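You operate a simulated robot arm through the tools that you are given. There is no shell and no other tool. Be economical: measure what you need, move in short steps, check, and stop when the job is done.

The job below is to be done with a simulated robot arm. You get a single attempt, and the scene is never put back.

JOB
Put the teal cup in the sink bowl. Put the bottle that says "Clear" from the front bench top on the side bench and the bottle labelled "rinse" on the top glass shelf. Stack the carton labelled "cups" from the front bench top on top of the carton marked "labels". Press the list clear button two times. Stack the 50 mm cassette from the top of the fridge on top of the 60 mm cassette. Push the right cupboard door shut. Do these in any order. Set down upright: bottle.
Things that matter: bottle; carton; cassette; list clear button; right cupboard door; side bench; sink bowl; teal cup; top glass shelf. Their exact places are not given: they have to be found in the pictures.

Only the result counts: the job must be done as asked and must still hold three seconds after the hand-in. Knocking over, shifting, dropping, spilling or breaking anything else fails it.

ROBOT AND FRAMES
A 6-joint arm with a two-finger parallel gripper on a trunk, on a base that drives. Base frame: it is fixed to the floor where the robot stands at the start and does not move with it; the origin is under the middle of the robot, x ahead of it, y to its left, z up. Units: m, degrees, N and s.
With the tool pointing down near the work surface it reaches from about 0.28 to 0.68 m from the robot's upright axis, wherever it stands. Its first joint turns from -166.0 to 166.0 degrees. Places, roughly: bottle [-1, -0.5, 1]; carton [-0.75, -0.5, 1]; cassette [-3, 1.75, 1.25]; list clear button [-1.2, 0, 1]; right cupboard door [-1.5, 0.1, 0.5]; side bench [-3.1, 0.9, 0.9]; sink bowl [-3.1, -0.4, 0.6]; teal cup (10x10x8 cm) [0.5, 0.2, 0.9]; top glass shelf (172x24 cm) [0.64, -0.88, 1.58]. Payload 4.1 kg.
Tool frame: the origin (TCP) lies between the finger pads and is the grasp point; the fingertips stand 0.023 m ahead of it; z points along the fingers, y is the line along which they close. Largest opening 0.094 m; finger width 0.038, thickness 0.01; the body of the gripper, 0.054 by 0.096 m, starts 0.039 m behind the TCP.
Orientation is told as [roll, pitch, yaw] about the base's x, y, z axes, in that order, counted from this pose: with the fingers straight down and closing along the base's y, the tool's x points along the base's -x, its y along +y and its z along -z.

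CONTROLS
- The arm moves only by the tool drive_tool. Its arguments are lists of equal length, an entry for each row: "offset": the shift along the base's x, y, z in mm, a list of three; "rotation": the turn, a rotation vector about the base's x, y, z in degrees, a list of three. In form: {"offset": [[dx, dy, dz], ...], "rotation": [[rx, ry, rz], ...]}. A call has 1 to 8 rows; each row shifts and turns the commanded pose from where the row before left it. "grip" is the gripper command, from -1 (fully open) to 1 (shut), values between in proportion, set as the call begins (left out, the last holds). Each row takes 0.2 s and may step no farther than 0.05 m and 8.6 degrees from the row before; otherwise, or with a gripper value out of range, the whole call is refused. A pose out of reach is approached as far as the arm can. The call stops where the force on the tool passes 40 N (or 10 N more than at its start, if that is more) or the arm is blocked; 0.2 s more then pass. The fingers move at their own pace (about 0.045 m/s each) and stop on an object; they squeeze with about 34 N. The grip force told is the motor's: it shows also when the fingers shut on nothing. Time passes only in rows, and 0.2 s behind the last, so rows that do not move let the fingers close. The reply holds the time, the measured pose of the TCP, the force on the tool along the base axes, the opening and the grip force, in the units named above and with some noise, with the torque about the TCP (base axes, N m) and any sound that the robot's microphone picked up, and new pictures: "views" is both (left out), scene, wrist or none.
- Cameras (640 x 400 px; columns grow to the right, rows downward): "scene" is now at [-0.0371, 0.103, 1.4094]; the picture's right is [-0.99, -0.12, -0.00], its down [-0.10, 0.88, -0.46] and it looks along [0.05, -0.46, -0.89] (base axes); focal length 214 px, centre (320, 200). "wrist" rides on the gripper at [0.086, 0.016, -0.075] in the tool frame; the picture's right is [-0.18, 0.98, 0.00], its down [-0.58, -0.11, -0.81] and it looks along [-0.79, -0.15, 0.59] (tool axes); focal length 243 px, centre (320, 200).
- slide_trunk(by): slides the trunk up (or, below 0, down) by that many m; the arm and the scene camera ride with it, the base frame stays. It gives what a move gives, with no picture.
- roll_base(legs): drives the robot by 1 to 6 legs, each [ahead, turn to the left] in m and degrees, along the robot's own axes; the way and the turn of a leg run together, so that a leg with both is an arc; at most 1.5 m and 180 degrees a leg. The arm and the cameras ride along, it lands a little off, and it stops where it bumps. It gives what a move gives, and a new picture of the scene camera.
- aim_head(pan, tilt): turns the head with the scene camera to pan (to the left, within 155 degrees either way) and tilt (down, from -29 to 69), counted from straight ahead of the robot. It gives what a move gives, and a new picture of the scene camera.
- probe_pixels(camera, pixels): for up to 12 pixels [column, row] of the newest picture of that camera ("zoom" is the newest enlarged one), the place [x, y, z] in the base frame of the surface seen there, good to about 0.002 m, but the place of the scene camera against the robot may be out by one fixed shift of up to 0.025 m in any direction. The clock stands still meanwhile.
- inspect(camera, box): a new picture of the part [left, top, right, bottom] of that camera's present view, enlarged. The clock stands still meanwhile.
- finish_job(): hands the job in; it is judged then, once.

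Go step by step. Measure first, check grasps and placings, and put right what went wrong. The budget is 124 turns and 260 pictures, counting those below and the enlarged ones. Unless the task says otherwise, let go and move clear before handing in, and close with one line.

The tools are called after "Call:" as a command line: name --argument value ..., lists and objects as JSON in quotes. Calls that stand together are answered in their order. drive_tool: Moves the arm, as the interface text tells. Its arguments: {"type":"object","properties":{"offset":{"type":"array","items":{"type":"array","items":{"type":"number"}}},"rotation":{"type":"array","items":{"type":"array","items":{"type":"number"}}},"grip":{"type":"number"},"views":{"type":"string","enum":["both","scene","wrist","none"]}},"required":["offset","rotation"]} The other tools are called the same way: slide_trunk (by) slides the trunk up or down; roll_base (legs) drives the base; aim_head (pan, tilt) turns the head that bears the scene camera; probe_pixels (camera, pixels) gives the place of the surface under pixels of a picture; inspect (camera, box) takes an enlarged picture of a part of a camera's view; finish_job () hands the job in.

At the start:

```text
clock: 0.0
eef_pos: [-0.3197, -0.1718, 1.196]
orientation: [0.0, 0.0, 0.0]
contact_force: [-0.3, -0.3, -0.4]
wrist_torque: [0.03, 0.0, -0.02]
width: 0.0939
grip_force: 0.1
trunk travel left (down, up): [-0.4, 0.19]
robot x, y, heading: [-0.0033, 0.0014, 0.0]
head pan, tilt: [-83.2, 62.5]
```

scene: 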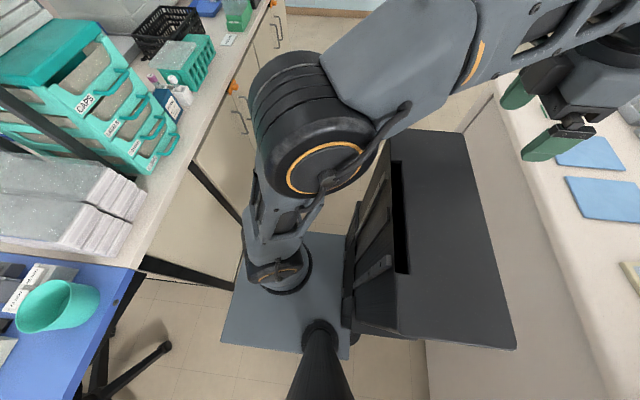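
wrist: 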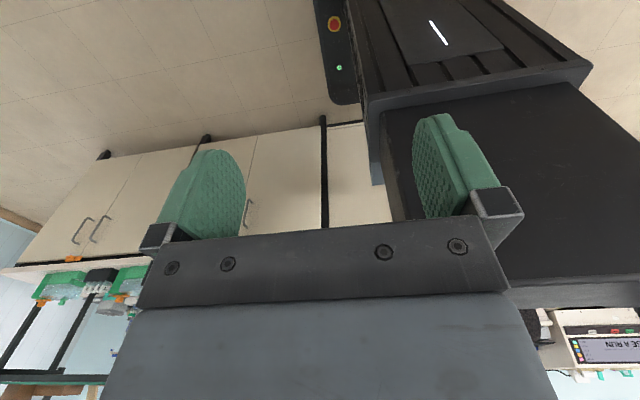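

The teal cup shows at scene pixel (58,305); nothing else is identified yet, so I look around with the head.

Call:
aim_head --pan 0 --tilt 35

Call:
aim_head --pan -60 --tilt 20

Call:
aim_head --pan -130 --tilt 30

Call:
aim_head --pan 155 --tilt 25

Call:
aim_head --pan 80 --tilt 30

```text
clock: 1.6
eef_pos: [-0.3206, -0.1717, 1.1947]
orientation: [0.0, 0.0, -0.1]
contact_force: [0.1, 0.9, -0.9]
wrist_torque: [0.04, 0.01, 0.0]
width: 0.094
grip_force: 0.0
trunk travel left (down, up): [-0.4, 0.19]
robot x, y, heading: [0.0025, -0.0021, -0.1]
head pan, tilt: [0.0, 35.0]
```

scene: 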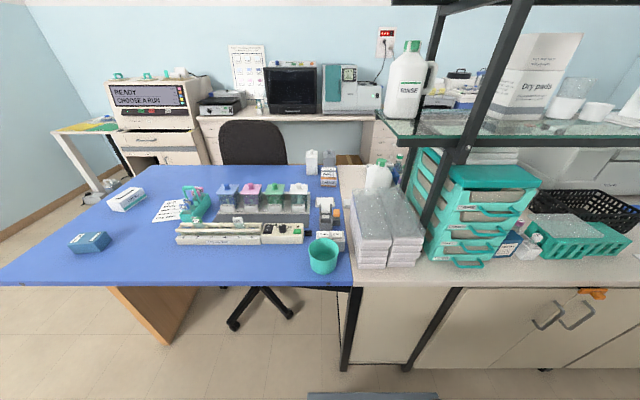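

```text
clock: 2.9
eef_pos: [-0.3206, -0.1716, 1.1949]
orientation: [0.0, -0.1, 0.1]
contact_force: [-0.2, -0.3, 0.1]
wrist_torque: [-0.03, -0.01, 0.0]
width: 0.094
grip_force: 0.1
trunk travel left (down, up): [-0.4, 0.19]
robot x, y, heading: [-0.0005, -0.0032, -0.2]
head pan, tilt: [-60.0, 20.0]
```

scene: 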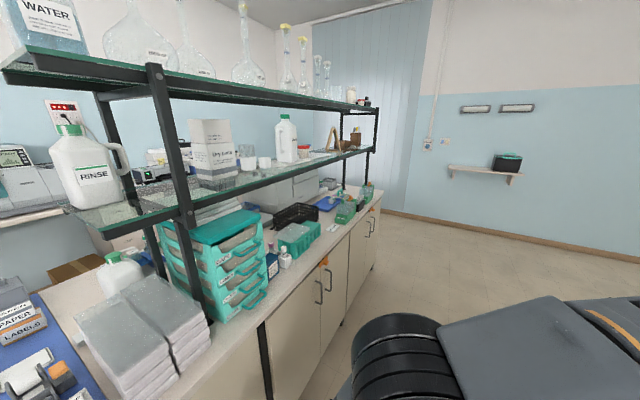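

```text
clock: 4.3
eef_pos: [-0.3208, -0.1713, 1.1954]
orientation: [0.0, 0.0, 0.0]
contact_force: [0.2, 0.5, -0.4]
wrist_torque: [0.04, -0.03, 0.0]
width: 0.094
grip_force: 0.1
trunk travel left (down, up): [-0.4, 0.19]
robot x, y, heading: [0.0009, 0.0001, -0.0]
head pan, tilt: [-130.0, 30.0]
```

scene: 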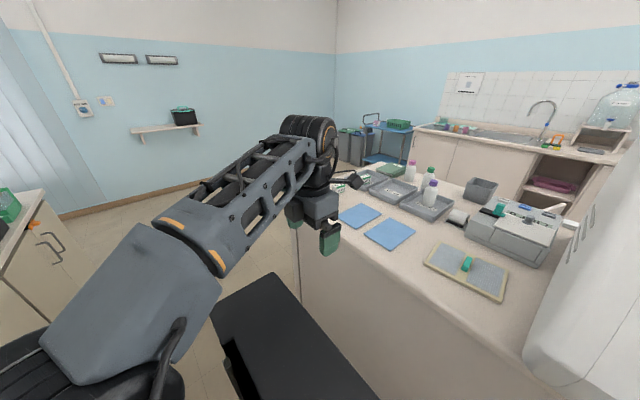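

```text
clock: 8.2
eef_pos: [-0.321, -0.1716, 1.1956]
orientation: [0.0, 0.0, 0.0]
contact_force: [0.1, -0.3, 0.1]
wrist_torque: [-0.01, 0.01, -0.03]
width: 0.0938
grip_force: 0.0
trunk travel left (down, up): [-0.4, 0.19]
robot x, y, heading: [0.0, 0.0004, 0.1]
head pan, tilt: [154.7, 25.0]
```

scene: 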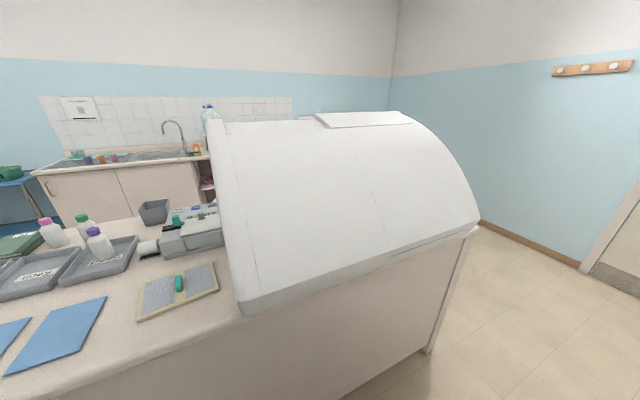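

```text
clock: 9.7
eef_pos: [-0.3214, -0.1723, 1.1956]
orientation: [-0.1, 0.0, 0.1]
contact_force: [-0.5, 0.3, 0.6]
wrist_torque: [0.01, 0.0, 0.05]
width: 0.0938
grip_force: 0.1
trunk travel left (down, up): [-0.4, 0.19]
robot x, y, heading: [-0.0056, -0.0026, -0.1]
head pan, tilt: [80.0, 30.0]
```

scene: 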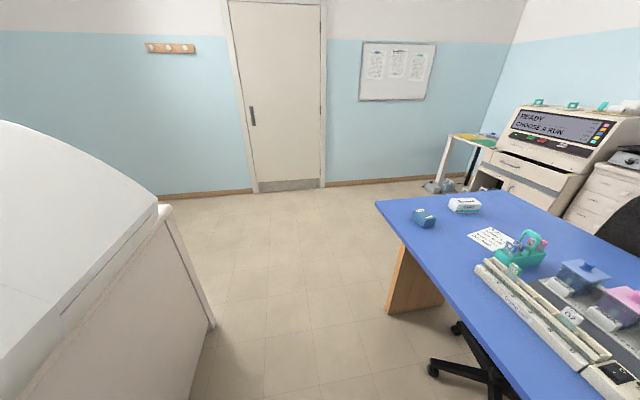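

The front bench is behind the robot; the desk and shelf bench are ahead/right. I zoom in on the parts with labels.

Call:
aim_head --pan -150 --tilt 35

Call:
inspect --camera "scene" --box '[140, 40, 460, 240]'

Call:
aim_head --pan 0 --tilt 35

Call:
inspect --camera "scene" --box '[240, 140, 440, 290]'

Call:
aim_head --pan -60 --tilt 10

Call:
inspect --camera "scene" --box '[140, 100, 400, 270]'

```text
clock: 12.9
eef_pos: [-0.3212, -0.171, 1.1961]
orientation: [0.0, 0.0, 0.0]
contact_force: [-0.3, -0.6, 0.6]
wrist_torque: [0.0, 0.0, 0.02]
width: 0.0939
grip_force: 0.0
trunk travel left (down, up): [-0.4, 0.19]
robot x, y, heading: [-0.0009, -0.0012, 0.1]
head pan, tilt: [-150.0, 35.0]
```

scene: 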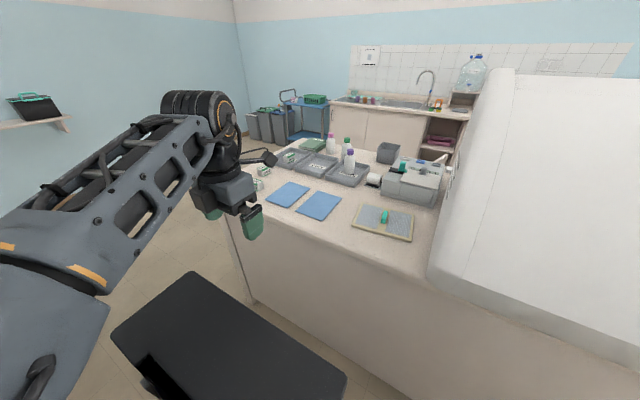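

```text
2.00 times, centred on (300, 140) of scene
```

zoom: 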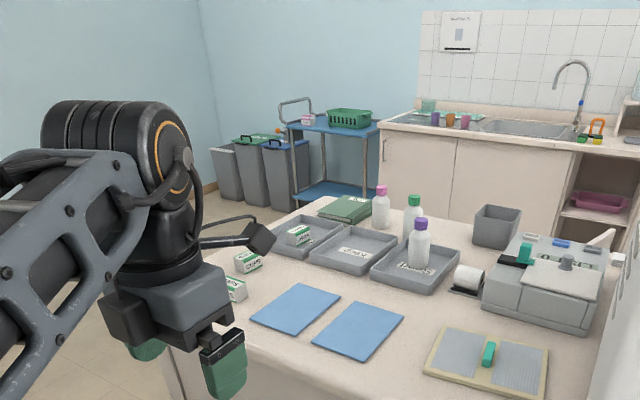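

```text
clock: 15.3
eef_pos: [-0.3205, -0.172, 1.195]
orientation: [0.0, 0.0, 0.0]
contact_force: [0.3, -0.3, -0.5]
wrist_torque: [-0.01, 0.01, 0.03]
width: 0.0943
grip_force: 0.0
trunk travel left (down, up): [-0.4, 0.19]
robot x, y, heading: [-0.0014, -0.0006, 0.3]
head pan, tilt: [0.0, 35.0]
```

scene: 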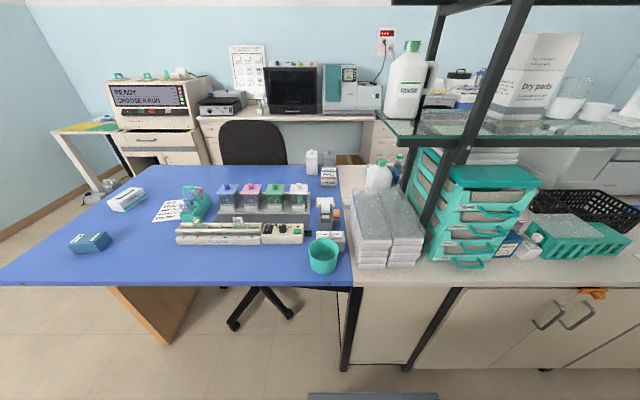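

```text
2.67 times, centred on (340, 215) of scene
```

zoom: 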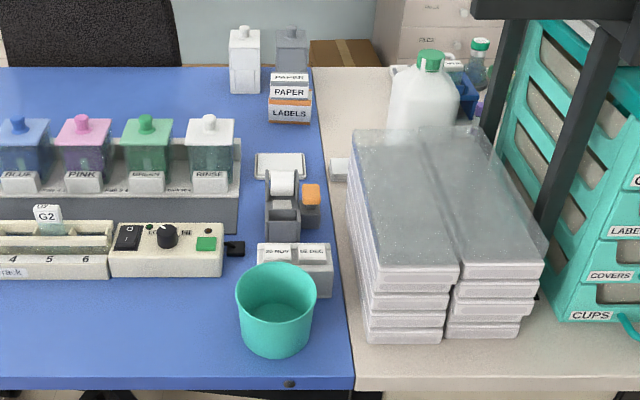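

```text
clock: 16.6
eef_pos: [-0.32, -0.1713, 1.1954]
orientation: [0.0, 0.0, 0.0]
contact_force: [1.0, 0.2, 0.1]
wrist_torque: [0.01, 0.03, 0.0]
width: 0.0938
grip_force: 0.1
trunk travel left (down, up): [-0.4, 0.19]
robot x, y, heading: [-0.0028, 0.0004, 0.1]
head pan, tilt: [-60.0, 10.0]
```

scene: 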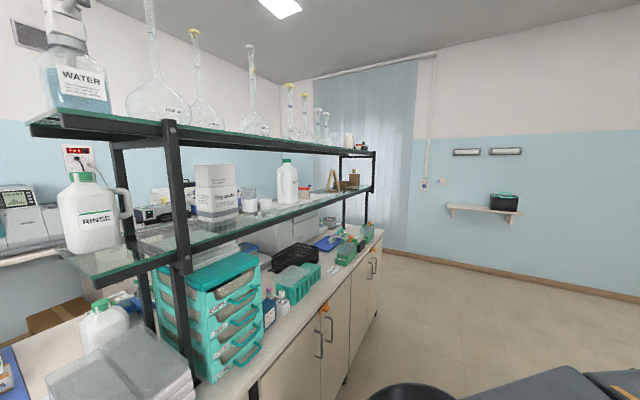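

```text
2.35 times, centred on (270, 185) of scene
```

zoom: 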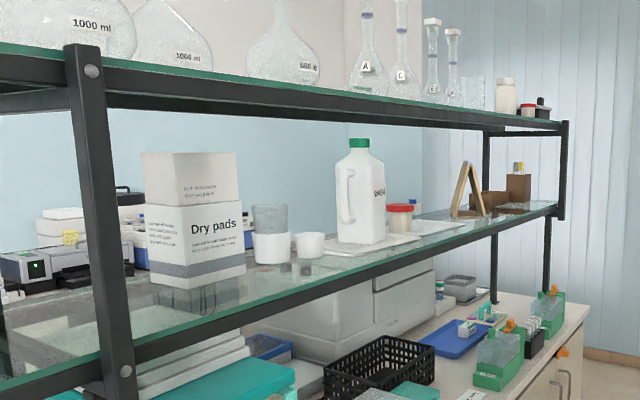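

The front bench holds three small bottles and small green-white cartons. I measure the bench layout and zoom more.

Call:
aim_head --pan -150 --tilt 30

Call:
inspect --camera "scene" --box '[240, 100, 400, 200]'

Call:
inspect --camera "scene" --box '[360, 110, 480, 185]'

Call:
probe_pixels --camera "scene" --pixels '[[250, 280], [430, 260], [320, 180], [349, 142], [347, 128], [331, 128], [386, 193], [360, 25], [420, 85], [320, 85], [430, 300], [560, 120]]'

```text
clock: 18.2
eef_pos: [-0.3207, -0.1722, 1.1954]
orientation: [0.0, 0.0, 0.0]
contact_force: [-0.4, 0.1, -0.5]
wrist_torque: [-0.01, 0.03, -0.03]
width: 0.0939
grip_force: 0.0
trunk travel left (down, up): [-0.4, 0.19]
robot x, y, heading: [-0.0004, 0.0013, -0.1]
head pan, tilt: [-150.0, 30.0]
```

scene: 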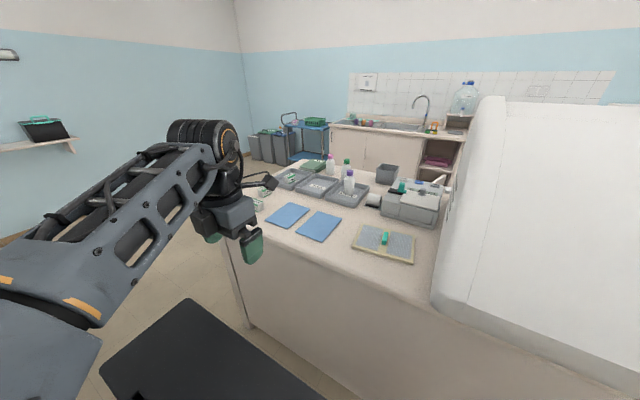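

```text
4.00 times, centred on (320, 150) of scene
```

zoom: 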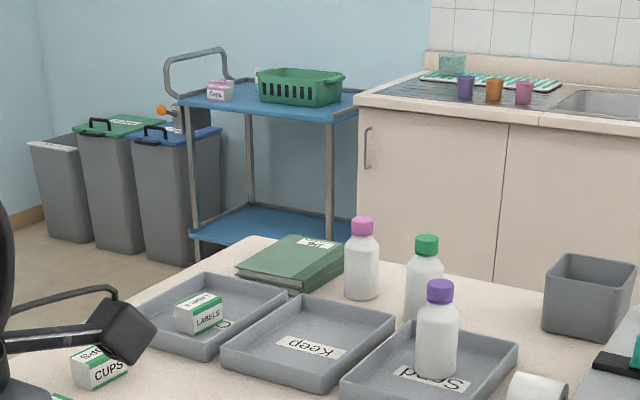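

```text
5.33 times, centred on (420, 148) of scene
```

zoom: 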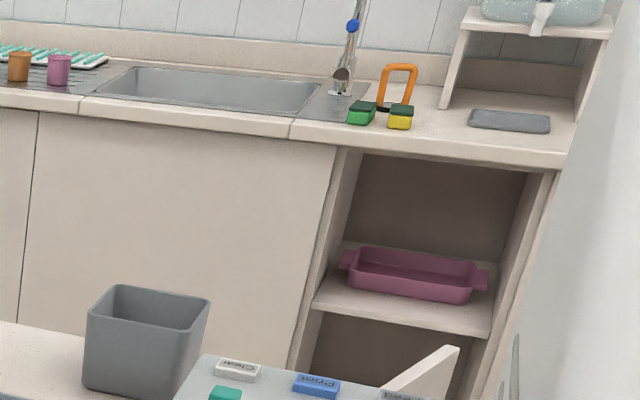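

```text
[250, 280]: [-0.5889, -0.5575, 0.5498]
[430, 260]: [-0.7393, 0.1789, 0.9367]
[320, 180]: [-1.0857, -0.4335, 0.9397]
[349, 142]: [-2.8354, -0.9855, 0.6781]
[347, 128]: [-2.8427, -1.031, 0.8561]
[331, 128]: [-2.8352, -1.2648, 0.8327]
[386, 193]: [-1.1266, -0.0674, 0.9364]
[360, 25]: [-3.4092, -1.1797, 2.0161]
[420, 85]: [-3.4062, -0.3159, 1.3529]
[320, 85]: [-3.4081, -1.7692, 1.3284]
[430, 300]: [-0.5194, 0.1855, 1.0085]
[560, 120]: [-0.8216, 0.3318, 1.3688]
```

Bench top is z≈0.937, with labels facing the sink side. I check the robot's own footprint and the cup's position next.

Call:
aim_head --pan -83.2 --tilt 62.5

Call:
probe_pixels --camera "scene" --pixels '[[450, 200], [515, 345], [240, 320], [480, 130], [545, 145], [600, 390], [440, 120], [620, 90], [230, 300]]'

Call:
aim_head --pan 20 --tilt 50

Call:
inspect --camera "scene" --box '[300, 60, 500, 185]'

```text
clock: 19.6
eef_pos: [-0.3208, -0.1709, 1.1954]
orientation: [0.0, 0.0, 0.0]
contact_force: [-0.3, 1.7, 0.4]
wrist_torque: [0.01, 0.04, 0.0]
width: 0.0938
grip_force: 0.0
trunk travel left (down, up): [-0.4, 0.19]
robot x, y, heading: [-0.0011, -0.0017, 0.2]
head pan, tilt: [-83.2, 62.5]
```

scene: 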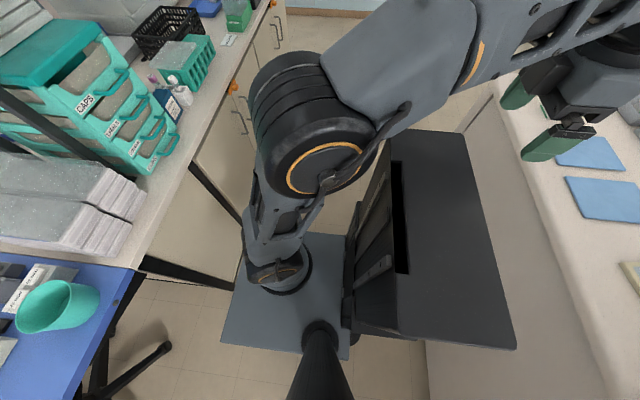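

```text
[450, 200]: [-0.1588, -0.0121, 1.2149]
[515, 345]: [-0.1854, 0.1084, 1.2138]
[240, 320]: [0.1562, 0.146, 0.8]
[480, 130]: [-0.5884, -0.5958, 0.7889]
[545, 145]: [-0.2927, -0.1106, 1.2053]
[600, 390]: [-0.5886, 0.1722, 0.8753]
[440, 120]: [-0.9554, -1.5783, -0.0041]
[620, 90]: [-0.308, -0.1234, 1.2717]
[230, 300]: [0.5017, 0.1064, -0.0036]
```

```text
clock: 21.4
eef_pos: [-0.3198, -0.1717, 1.1956]
orientation: [0.0, 0.0, 0.0]
contact_force: [-0.2, 0.4, -0.1]
wrist_torque: [0.01, -0.01, 0.0]
width: 0.0938
grip_force: 0.0
trunk travel left (down, up): [-0.4, 0.19]
robot x, y, heading: [0.0019, -0.0006, -0.1]
head pan, tilt: [20.0, 50.0]
```

scene: 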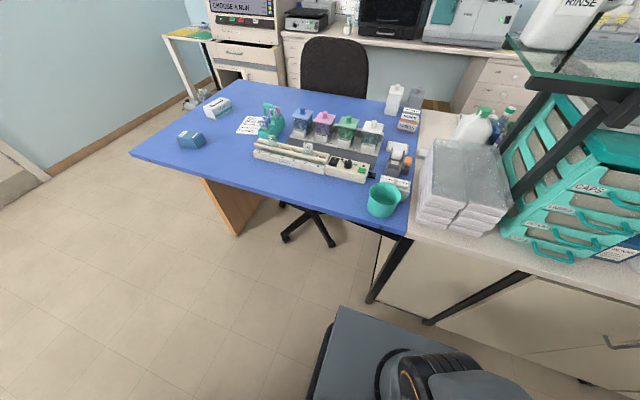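

```text
3.20 times, centred on (400, 122) of scene
```

zoom: 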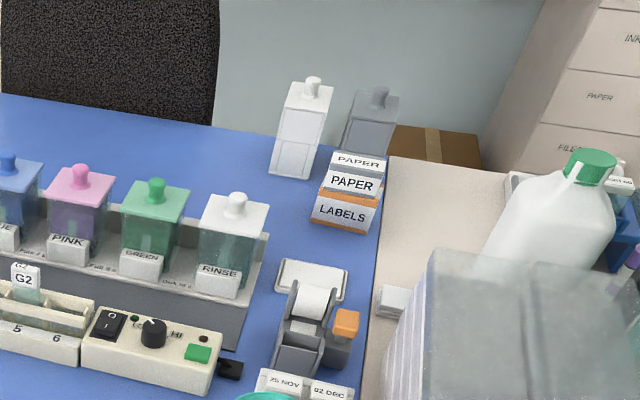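

The robot's base is compact. Now I measure the teal cup around (383,200) and the surroundings.

Call:
inspect --camera "scene" --box '[330, 150, 450, 225]'

Call:
probe_pixels --camera "scene" --pixels '[[370, 190], [398, 190], [384, 185], [384, 200], [382, 215], [362, 218], [372, 210], [394, 212], [540, 80], [520, 40], [430, 235]]'

```text
5.33 times, centred on (390, 188) of scene
```

zoom: 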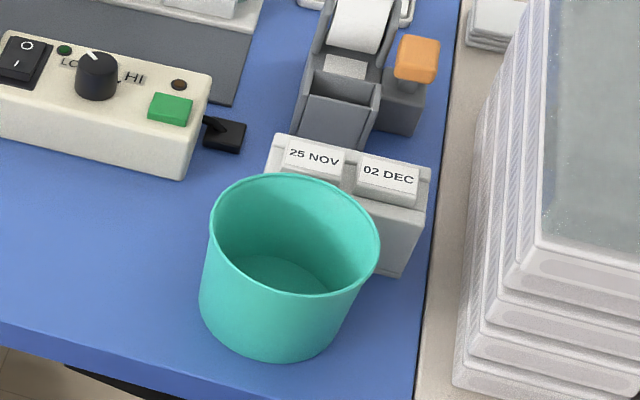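

```text
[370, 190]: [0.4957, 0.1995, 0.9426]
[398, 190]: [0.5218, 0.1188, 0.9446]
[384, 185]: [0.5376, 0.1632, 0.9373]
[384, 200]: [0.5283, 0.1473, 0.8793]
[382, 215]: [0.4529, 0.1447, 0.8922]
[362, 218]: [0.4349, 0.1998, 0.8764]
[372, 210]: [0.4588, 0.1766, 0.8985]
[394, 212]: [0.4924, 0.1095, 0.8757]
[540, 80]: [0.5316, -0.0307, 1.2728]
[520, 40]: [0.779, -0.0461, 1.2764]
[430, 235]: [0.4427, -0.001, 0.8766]
```

Cup rim is z≈0.945, centre ≈(0.497,0.157), standing at the desk's near edge. I swing the arm about the upright axis to the front, first 8 steps (tool rotating along with it).

Call:
drive_tool --offset '[[23.3, -37.8, 0], [27.8, -34.6, 0], [31.8, -31.0, 0], [35.4, -26.8, 0], [38.4, -22.3, 0], [40.8, -17.4, 0], [42.7, -12.3, 0], [43.8, -7.0, 0]]' --rotation '[[0, 0, 7.03], [0, 0, 7.03], [0, 0, 7.03], [0, 0, 7.03], [0, 0, 7.03], [0, 0, 7.03], [0, 0, 7.03], [0, 0, 7.03]]' --views "none"

Call:
drive_tool --offset '[[44.4, -1.6, 0], [44.2, 3.9, 0], [43.4, 9.2, 0], [42.0, 14.5, 0], [39.9, 19.5, 0], [37.2, 24.3, 0], [33.9, 28.6, 0], [30.2, 32.6, 0]]' --rotation '[[0, 0, 7.03], [0, 0, 7.03], [0, 0, 7.03], [0, 0, 7.03], [0, 0, 7.03], [0, 0, 7.03], [0, 0, 7.03], [0, 0, 7.03]]' --views "none"

Call:
drive_tool --offset '[[26.0, 36.0, 0], [21.4, 38.9, 0], [16.4, 41.2, 0], [11.3, 42.9, 0], [5.9, 44.0, 0], [0.5, 44.4, 0], [-4.9, 44.1, 0], [-10.3, 43.2, 0]]' --rotation '[[0, 0, 7.03], [0, 0, 7.03], [0, 0, 7.03], [0, 0, 7.03], [0, 0, 7.03], [0, 0, 7.03], [0, 0, 7.03], [0, 0, 7.03]]' --views "both"

```text
clock: 23.2
eef_pos: [-0.0381, -0.3606, 1.1941]
orientation: [-0.1, 0.0, 56.3]
contact_force: [-0.2, 0.5, 0.2]
wrist_torque: [-0.01, 0.0, -0.05]
width: 0.0943
grip_force: 0.1
trunk travel left (down, up): [-0.4, 0.19]
robot x, y, heading: [0.0022, 0.0016, -0.1]
head pan, tilt: [20.0, 50.0]
```

```text
clock: 25.0
eef_pos: [0.2781, -0.2283, 1.1955]
orientation: [0.0, 0.0, 112.6]
contact_force: [0.7, -0.1, -0.3]
wrist_torque: [0.02, 0.01, -0.02]
width: 0.0942
grip_force: 0.1
trunk travel left (down, up): [-0.4, 0.19]
robot x, y, heading: [0.0032, 0.0025, 0.1]
head pan, tilt: [20.0, 50.0]
```

```text
clock: 26.8
eef_pos: [0.3411, 0.1063, 1.1952]
orientation: [-0.1, -0.1, 168.7]
contact_force: [0.1, -0.2, 0.1]
wrist_torque: [-0.01, 0.01, 0.03]
width: 0.0939
grip_force: 0.0
trunk travel left (down, up): [-0.4, 0.19]
robot x, y, heading: [0.0018, -0.0025, 0.2]
head pan, tilt: [20.0, 50.0]
```

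scene: 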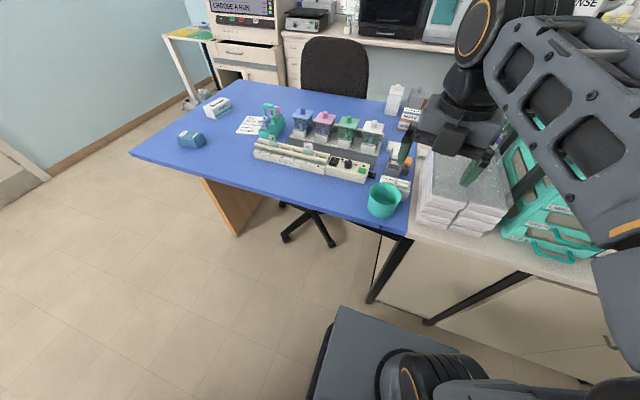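
wrist: 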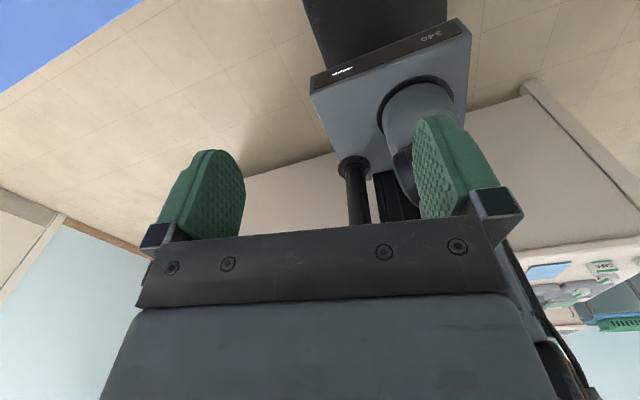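

The arm is now ahead. I zoom on the fingertips to calibrate the scene camera against the TCP (0.341,0.106,1.195).

Call:
inspect --camera "scene" --box '[380, 100, 520, 190]'

```text
4.44 times, centred on (450, 145) of scene
```

zoom: 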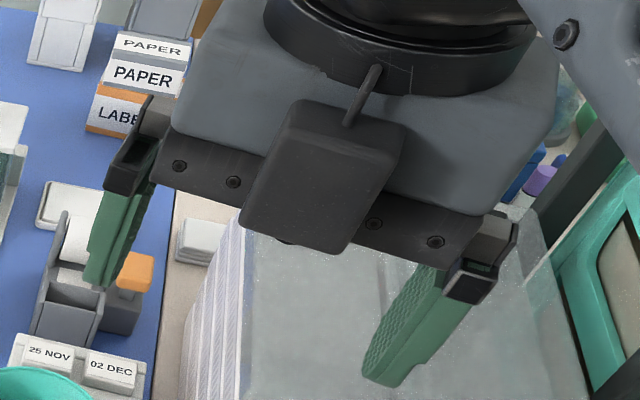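

Call:
probe_pixels --camera "zoom" --pixels '[[104, 278], [118, 220], [378, 372], [410, 320], [440, 290], [320, 180], [370, 350]]'

Call:
probe_pixels --camera "wrist" --pixels '[[213, 160], [440, 125], [225, 190], [440, 170], [185, 180], [380, 60], [100, 20]]'

```text
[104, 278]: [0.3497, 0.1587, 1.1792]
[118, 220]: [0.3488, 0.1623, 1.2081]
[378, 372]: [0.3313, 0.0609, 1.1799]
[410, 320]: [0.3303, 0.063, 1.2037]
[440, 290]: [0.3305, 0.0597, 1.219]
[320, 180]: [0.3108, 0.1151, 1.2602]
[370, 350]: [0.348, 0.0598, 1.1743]
```

```text
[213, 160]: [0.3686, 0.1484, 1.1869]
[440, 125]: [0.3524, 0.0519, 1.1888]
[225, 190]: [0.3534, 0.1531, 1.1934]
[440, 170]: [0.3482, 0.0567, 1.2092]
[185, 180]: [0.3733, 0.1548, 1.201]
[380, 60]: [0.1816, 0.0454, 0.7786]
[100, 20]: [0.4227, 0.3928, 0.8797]
```

Finger probes suggest the scene camera reads about 17 mm too far in x here. I move above the cup's left wall and use the wrist camera to refine.

Call:
drive_tool --offset '[[28, 20, -20], [28, 20, -20], [28, 20, -20], [28, 20, -20], [27, 19, -20]]' --rotation '[[0, 0, 2.26], [0, 0, 2.26], [0, 0, 2.26], [0, 0, 2.26], [0, 0, 2.26]]'

```text
clock: 28.0
eef_pos: [0.4824, 0.2049, 1.0954]
orientation: [0.0, 0.0, -179.9]
contact_force: [0.3, 0.0, -0.4]
wrist_torque: [-0.03, 0.0, -0.02]
width: 0.094
grip_force: 0.1
trunk travel left (down, up): [-0.4, 0.19]
robot x, y, heading: [0.0017, 0.0022, -0.1]
head pan, tilt: [20.0, 50.0]
```

scene: 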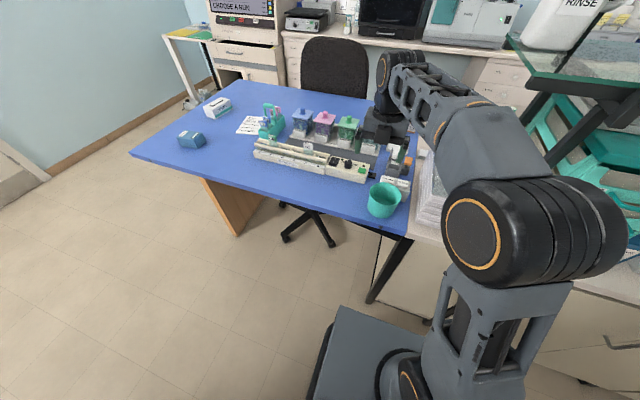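
wrist: 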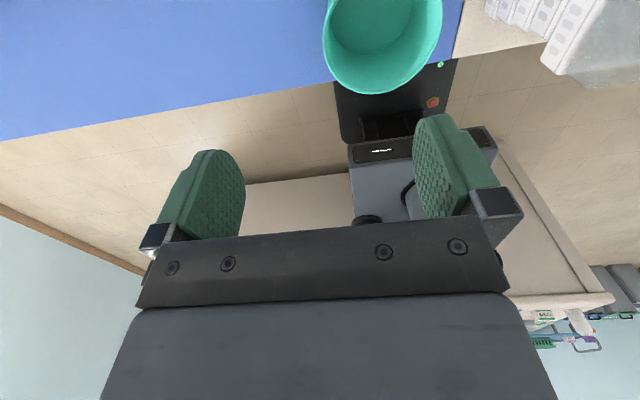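

The cup is visible in the wrist view at (380,45); I probe its rim.

Call:
probe_pixels --camera "wrist" --pixels '[[323, 30], [326, 52], [335, 72], [376, 93], [420, 80], [440, 45], [442, 20], [376, 25], [362, 88], [300, 60], [390, 92]]'

Call:
probe_pixels --camera "scene" --pixels '[[372, 187], [370, 194], [378, 200], [383, 201], [390, 200], [400, 190]]'

```text
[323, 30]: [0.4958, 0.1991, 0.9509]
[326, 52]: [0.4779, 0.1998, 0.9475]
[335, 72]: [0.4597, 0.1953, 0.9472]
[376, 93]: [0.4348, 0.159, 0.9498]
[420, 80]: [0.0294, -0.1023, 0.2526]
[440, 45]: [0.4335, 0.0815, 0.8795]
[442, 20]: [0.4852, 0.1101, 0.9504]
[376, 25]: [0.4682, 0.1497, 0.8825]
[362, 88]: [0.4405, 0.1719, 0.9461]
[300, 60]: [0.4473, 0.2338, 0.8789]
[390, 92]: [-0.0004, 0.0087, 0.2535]
```

```text
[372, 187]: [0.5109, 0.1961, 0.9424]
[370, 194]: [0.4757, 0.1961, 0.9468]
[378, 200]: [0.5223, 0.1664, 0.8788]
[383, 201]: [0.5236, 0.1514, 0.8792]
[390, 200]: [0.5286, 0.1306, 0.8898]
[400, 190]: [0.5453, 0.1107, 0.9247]
```

Rim centre ≈(0.484,0.155), z≈0.949. I lower so the left wall is between the fingers and close.

Call:
drive_tool --offset '[[2, -5, -40], [0, 0, -40], [0, 0, -40], [0, 0, -37]]' --rotation '[[0, 0, 0], [0, 0, 0], [0, 0, 0], [0, 0, 0]]' --views "wrist"

Call:
drive_tool --offset '[[0, 0, 0], [0, 0, 0], [0, 0, 0], [0, 0, 0], [0, 0, 0], [0, 0, 0], [0, 0, 0]]' --rotation '[[0, 0, 0], [0, 0, 0], [0, 0, 0], [0, 0, 0], [0, 0, 0], [0, 0, 0], [0, 0, 0]]' --grip 1 --views "both"

```text
clock: 29.0
eef_pos: [0.4867, 0.1984, 0.9374]
orientation: [-0.1, 0.1, -180.1]
contact_force: [-0.2, 0.4, 0.1]
wrist_torque: [-0.01, 0.0, -0.02]
width: 0.0938
grip_force: 0.0
trunk travel left (down, up): [-0.4, 0.19]
robot x, y, heading: [0.0002, 0.004, 0.2]
head pan, tilt: [20.0, 50.0]
```

wrist: 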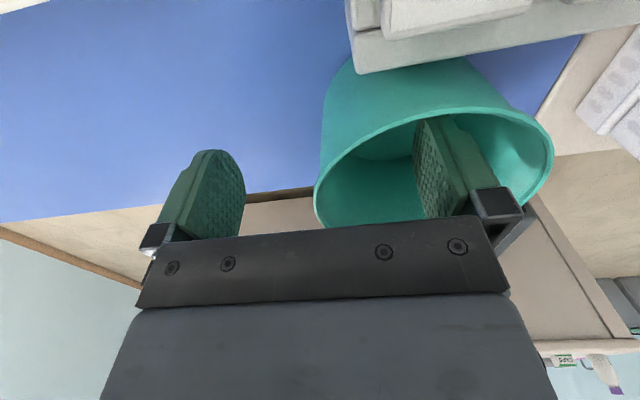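

```text
clock: 30.6
eef_pos: [0.4869, 0.1988, 0.9398]
orientation: [0.1, 0.0, -180.1]
contact_force: [-0.7, -2.0, 13.5]
wrist_torque: [-1.2, 0.08, -0.13]
width: 0.008
grip_force: 34.0
trunk travel left (down, up): [-0.4, 0.19]
robot x, y, heading: [0.0004, -0.002, 0.1]
head pan, tilt: [20.0, 50.0]
```

scene: 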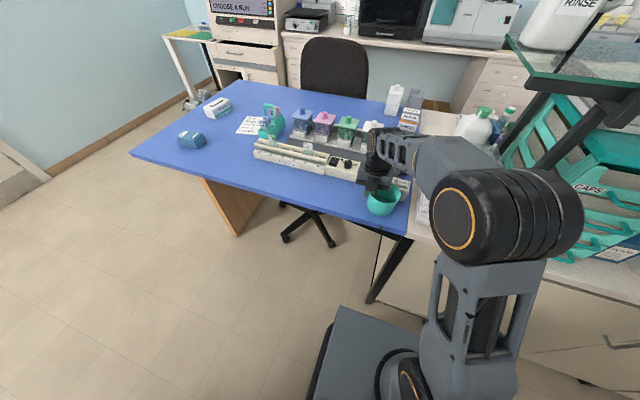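
wrist: 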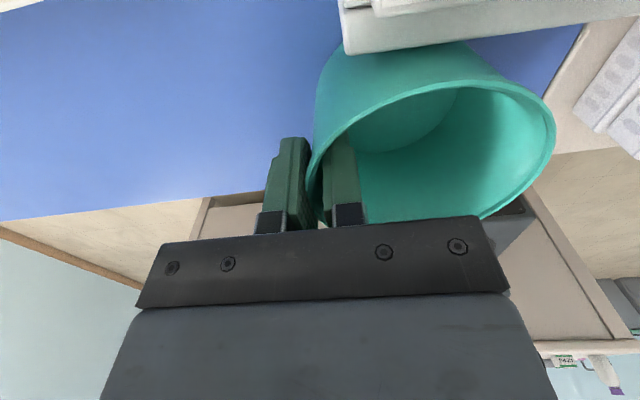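

Cup wall gripped (8 mm, 34 N). I lift and draw it in toward the robot.

Call:
drive_tool --offset '[[0, 0, 40], [0, 0, 45], [0, 0, 45], [-30, 0, 35], [-45, -10, 10], [-45, -20, 10], [-30, -20, 0]]' --rotation '[[0, 0, 0], [0, 0, 0], [0, 0, 0], [0, 0, 0], [0, 0, 0], [0, 0, 0], [0, 0, 0]]' --views "both"

Call:
aim_head --pan 150 --tilt 45

Call:
aim_head --pan -120 --tilt 45

```text
refused: row 6 steps farther than a row can; nothing moved
```

```text
clock: 32.7
eef_pos: [0.4857, 0.1994, 0.9382]
orientation: [0.0, 0.1, -180.0]
contact_force: [0.5, -0.2, 14.5]
wrist_torque: [-1.13, -0.11, 0.08]
width: 0.0082
grip_force: 33.9
trunk travel left (down, up): [-0.4, 0.19]
robot x, y, heading: [-0.0017, -0.0016, 0.0]
head pan, tilt: [150.0, 45.0]
```

scene: 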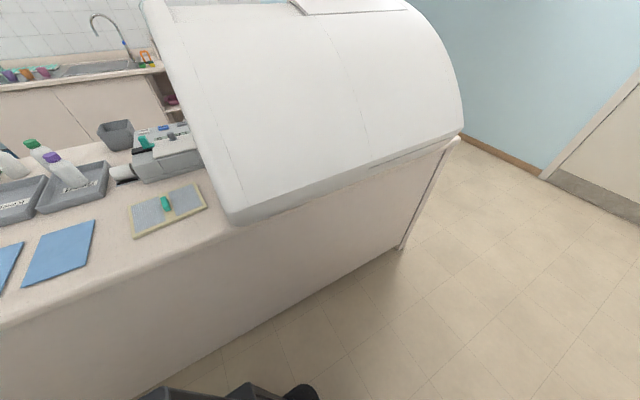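

```text
clock: 36.5
eef_pos: [0.487, 0.198, 0.9381]
orientation: [0.0, 0.0, -180.0]
contact_force: [0.4, 0.1, 14.8]
wrist_torque: [-1.12, -0.01, 0.0]
width: 0.0083
grip_force: 33.9
trunk travel left (down, up): [-0.4, 0.19]
robot x, y, heading: [0.0009, 0.002, 0.2]
head pan, tilt: [-120.0, 45.0]
```

scene: 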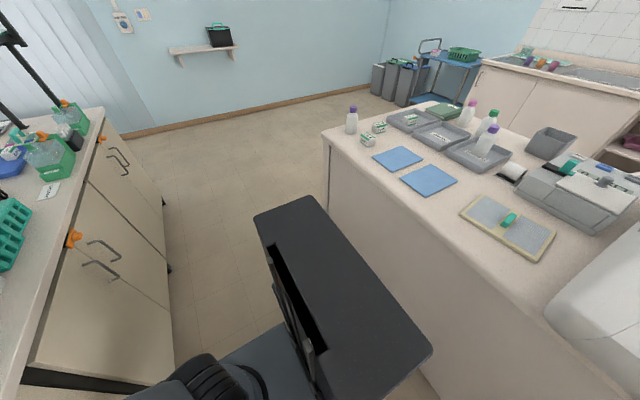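

A fourth bottle (purple cap) at (352,120) and two cartons at (367,140),(378,127) are now visible. I zoom, probe and retry the lift.

Call:
inspect --camera "scene" --box '[330, 90, 530, 215]'

Call:
probe_pixels --camera "scene" --pixels '[[352, 108], [351, 132], [367, 140], [379, 127], [330, 155], [330, 145], [400, 80], [485, 135], [110, 115], [160, 180], [440, 325], [410, 95]]'

Call:
drive_tool --offset '[[0, 0, 40], [0, 0, 45], [0, 0, 45], [-30, 0, 35], [-42, -10, 10], [-42, -20, 10], [-30, -20, 0]]' --rotation '[[0, 0, 0], [0, 0, 0], [0, 0, 0], [0, 0, 0], [0, 0, 0], [0, 0, 0], [0, 0, 0]]' --views "wrist"

```text
3.20 times, centred on (430, 152) of scene
```

zoom: 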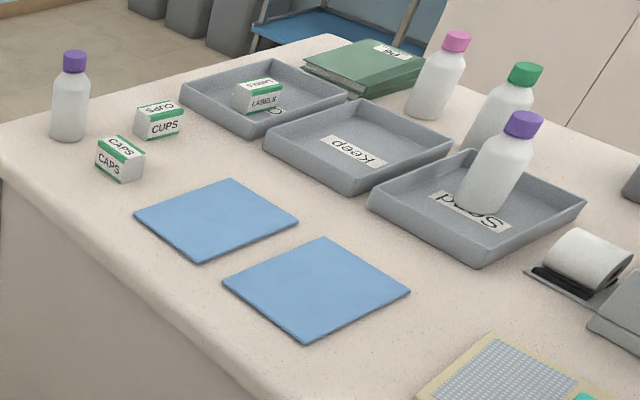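

```text
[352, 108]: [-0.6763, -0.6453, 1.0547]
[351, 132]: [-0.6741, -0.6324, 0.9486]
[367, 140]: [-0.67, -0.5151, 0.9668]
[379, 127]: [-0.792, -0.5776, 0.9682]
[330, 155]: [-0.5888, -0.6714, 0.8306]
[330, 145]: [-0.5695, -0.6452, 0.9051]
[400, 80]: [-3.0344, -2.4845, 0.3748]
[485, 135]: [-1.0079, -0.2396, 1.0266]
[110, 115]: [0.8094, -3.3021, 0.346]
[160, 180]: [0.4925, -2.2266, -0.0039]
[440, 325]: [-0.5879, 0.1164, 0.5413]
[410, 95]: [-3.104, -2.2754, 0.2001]
```

```text
clock: 38.1
eef_pos: [0.3411, 0.1488, 1.1239]
orientation: [-0.1, 0.0, -180.0]
contact_force: [0.7, -0.8, -0.4]
wrist_torque: [0.02, 0.03, -0.02]
width: 0.0064
grip_force: 34.1
trunk travel left (down, up): [-0.4, 0.19]
robot x, y, heading: [0.0026, 0.0005, 0.0]
head pan, tilt: [-120.0, 45.0]
```

wrist: 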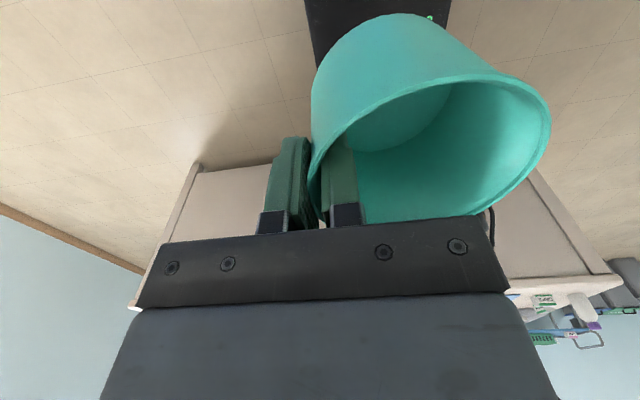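

Cup held and lifted. "Cups" carton sits at (-0.79,-0.58), "labels" in the left tray. I back off a little, turn right and drive round the bench's end.

Call:
roll_base --legs '[[-0.15, 0], [0, -90], [1.3, 0], [0, -90]]'

Call:
aim_head --pan 0 --tilt 30

Call:
aim_head --pan -55 --tilt 25

```text
clock: 53.3
eef_pos: [-0.4819, -1.4424, 1.1232]
orientation: [0.1, 0.0, -0.6]
contact_force: [0.3, -0.6, -0.5]
wrist_torque: [-0.03, 0.03, -0.02]
width: 0.0068
grip_force: 34.1
trunk travel left (down, up): [-0.4, 0.19]
robot x, y, heading: [-0.1408, -1.2956, 179.5]
head pan, tilt: [-120.0, 45.0]
```

scene: 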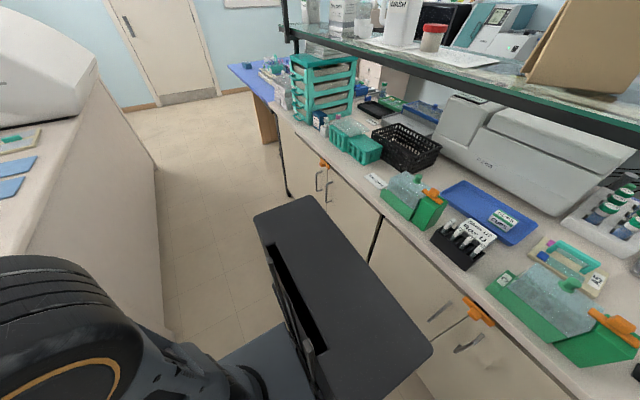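

```text
clock: 55.3
eef_pos: [-0.483, -1.4415, 1.124]
orientation: [0.1, -0.1, -0.6]
contact_force: [0.3, 0.8, 0.7]
wrist_torque: [-0.03, -0.01, -0.02]
width: 0.0067
grip_force: 34.1
trunk travel left (down, up): [-0.4, 0.19]
robot x, y, heading: [-0.1426, -1.2935, 179.5]
head pan, tilt: [0.0, 30.0]
```

scene: 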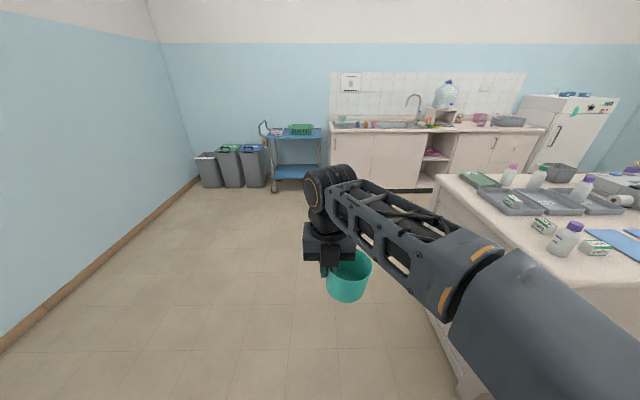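

```text
clock: 56.5
eef_pos: [-0.4831, -1.4434, 1.1248]
orientation: [0.0, 0.0, -0.6]
contact_force: [-0.3, 0.7, -0.7]
wrist_torque: [0.0, 0.02, 0.02]
width: 0.007
grip_force: 33.8
trunk travel left (down, up): [-0.4, 0.19]
robot x, y, heading: [-0.1428, -1.2971, 179.7]
head pan, tilt: [-55.0, 25.0]
```

scene: 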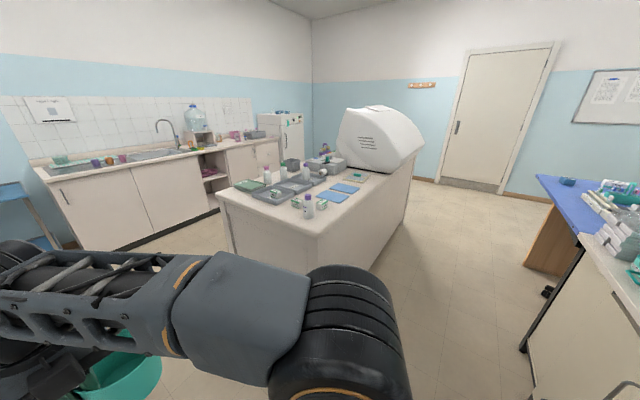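

Way ahead is clear. I zoom the corner bottle's label, then drive towards the sink aisle.

Call:
inspect --camera "scene" --box '[225, 140, 385, 240]'

Call:
roll_base --legs '[[1.5, 0], [0.5, 0], [0, -90], [0.85, 0]]'

Call:
aim_head --pan 90 --tilt 30

Call:
aim_head --pan -70 --tilt 30

Call:
aim_head --pan 20 --tilt 25

```text
4.00 times, centred on (305, 190) of scene
```

zoom: 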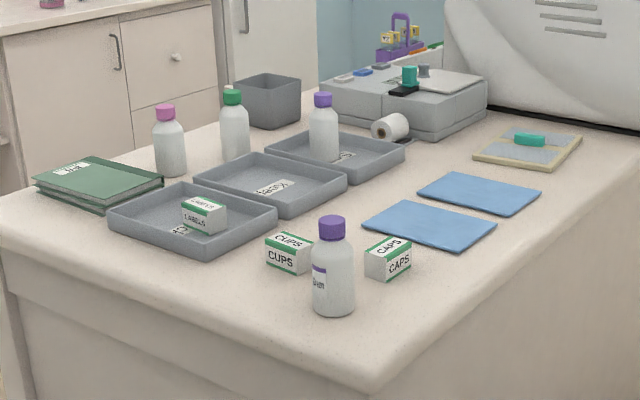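

```text
clock: 74.4
eef_pos: [-2.291, -0.0747, 1.1233]
orientation: [0.0, 0.1, -89.1]
contact_force: [-0.6, 0.1, 0.3]
wrist_torque: [-0.01, -0.02, 0.0]
width: 0.0065
grip_force: 34.1
trunk travel left (down, up): [-0.4, 0.19]
robot x, y, heading: [-2.1351, -0.413, 91.3]
head pan, tilt: [-55.0, 25.0]
```

scene: 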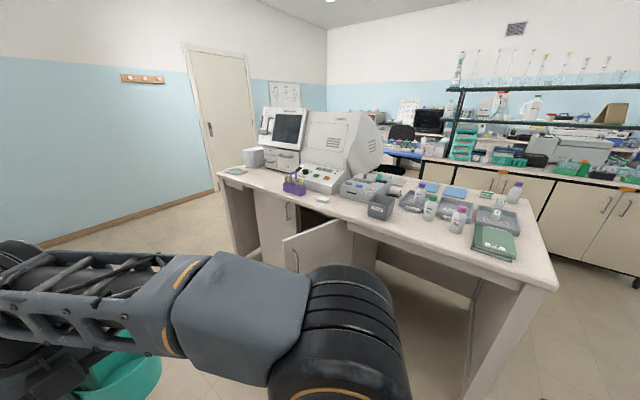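

```text
clock: 76.7
eef_pos: [-2.292, -0.0759, 1.124]
orientation: [0.0, 0.0, -89.0]
contact_force: [-0.2, 0.7, -0.9]
wrist_torque: [0.04, 0.01, -0.02]
width: 0.0067
grip_force: 33.9
trunk travel left (down, up): [-0.4, 0.19]
robot x, y, heading: [-2.1393, -0.4145, 90.8]
head pan, tilt: [90.0, 30.0]
```

scene: 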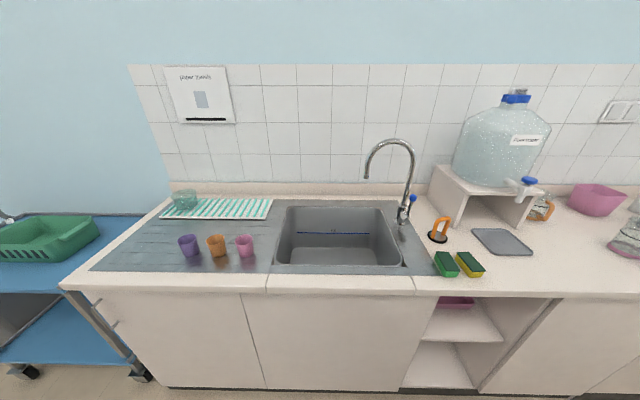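

```text
clock: 79.1
eef_pos: [-2.2917, -0.0759, 1.1245]
orientation: [0.0, 0.0, -89.1]
contact_force: [-0.3, 0.4, -0.4]
wrist_torque: [0.01, 0.04, 0.01]
width: 0.0065
grip_force: 34.2
trunk travel left (down, up): [-0.4, 0.19]
robot x, y, heading: [-2.1362, -0.4102, 91.2]
head pan, tilt: [-70.0, 30.0]
```

scene: 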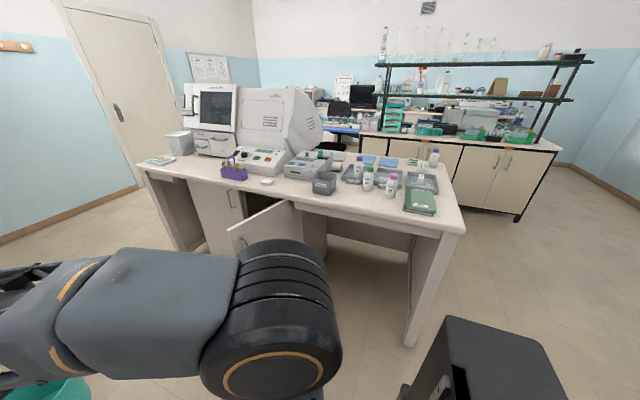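

```text
clock: 80.8
eef_pos: [-2.2914, -0.0757, 1.1231]
orientation: [0.0, 0.0, -88.9]
contact_force: [-0.6, 0.1, -0.3]
wrist_torque: [0.01, -0.01, -0.04]
width: 0.0065
grip_force: 33.8
trunk travel left (down, up): [-0.4, 0.19]
robot x, y, heading: [-2.1351, -0.417, 91.0]
head pan, tilt: [20.0, 25.0]
```

scene: 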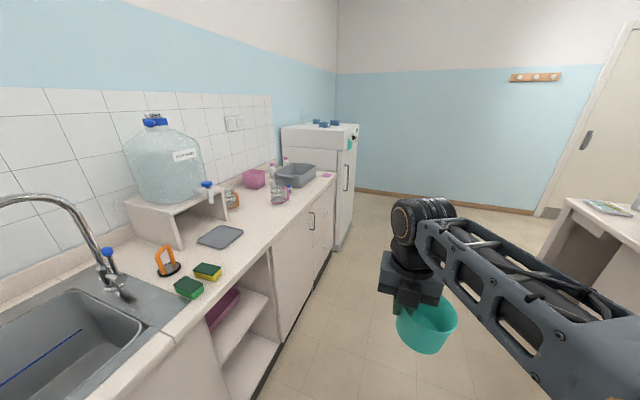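

The sink bowl is to the left. I turn to face it and drive closer.

Call:
roll_base --legs '[[0, 89], [0.32, 0]]'

Call:
aim_head --pan 0 --tilt 45

```text
clock: 86.7
eef_pos: [-2.7973, -0.5624, 1.1238]
orientation: [0.0, 0.0, -0.1]
contact_force: [0.2, 0.1, 0.6]
wrist_torque: [-0.01, 0.0, 0.03]
width: 0.0067
grip_force: 34.2
trunk travel left (down, up): [-0.4, 0.19]
robot x, y, heading: [-2.4534, -0.4126, -180.0]
head pan, tilt: [20.0, 25.0]
```

scene: 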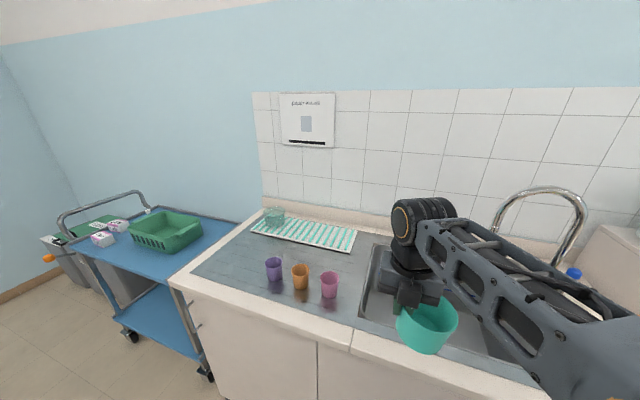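

```text
clock: 87.5
eef_pos: [-2.7974, -0.5626, 1.1236]
orientation: [0.1, 0.0, -0.1]
contact_force: [-0.2, 0.4, 0.0]
wrist_torque: [-0.01, 0.04, 0.01]
width: 0.0067
grip_force: 33.5
trunk travel left (down, up): [-0.4, 0.19]
robot x, y, heading: [-2.455, -0.4101, -180.0]
head pan, tilt: [0.0, 45.0]
```

scene: 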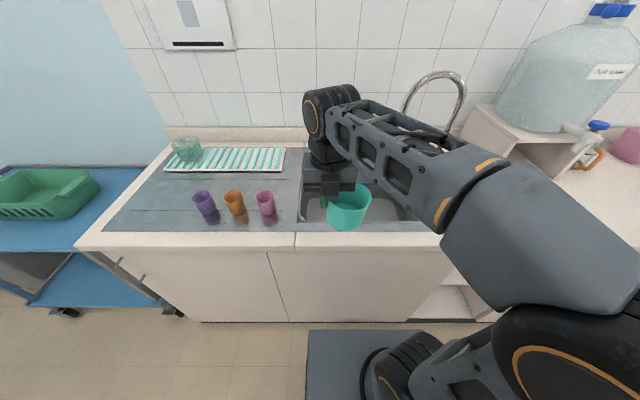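

The cup now hovers by the sink's left front; I probe the bowl's edges and floor.

Call:
probe_pixels --camera "scene" --pixels '[[300, 220], [310, 210], [385, 200], [410, 215], [425, 228], [300, 195], [348, 228], [296, 240], [266, 200], [440, 80], [405, 205]]'

Call:
inspect --camera "scene" --box '[280, 140, 440, 240]'

```text
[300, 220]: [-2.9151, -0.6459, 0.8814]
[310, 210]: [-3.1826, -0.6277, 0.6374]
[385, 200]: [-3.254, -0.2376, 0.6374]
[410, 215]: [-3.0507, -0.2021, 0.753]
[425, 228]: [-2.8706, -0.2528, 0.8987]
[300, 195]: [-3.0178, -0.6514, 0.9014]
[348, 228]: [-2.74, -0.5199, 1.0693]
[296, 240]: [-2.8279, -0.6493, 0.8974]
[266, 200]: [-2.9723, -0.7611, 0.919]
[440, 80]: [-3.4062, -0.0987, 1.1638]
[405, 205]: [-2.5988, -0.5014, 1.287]
```

```text
4.00 times, centred on (360, 190) of scene
```

zoom: 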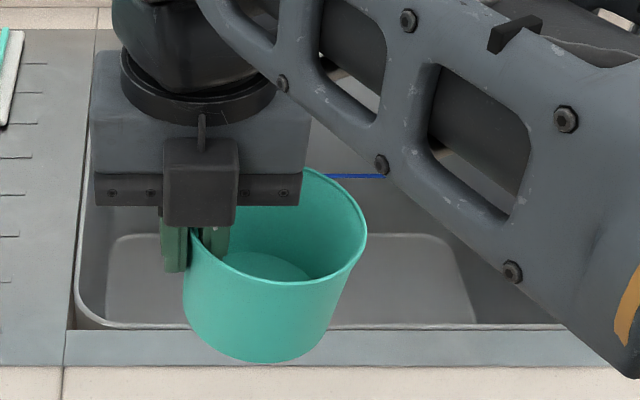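

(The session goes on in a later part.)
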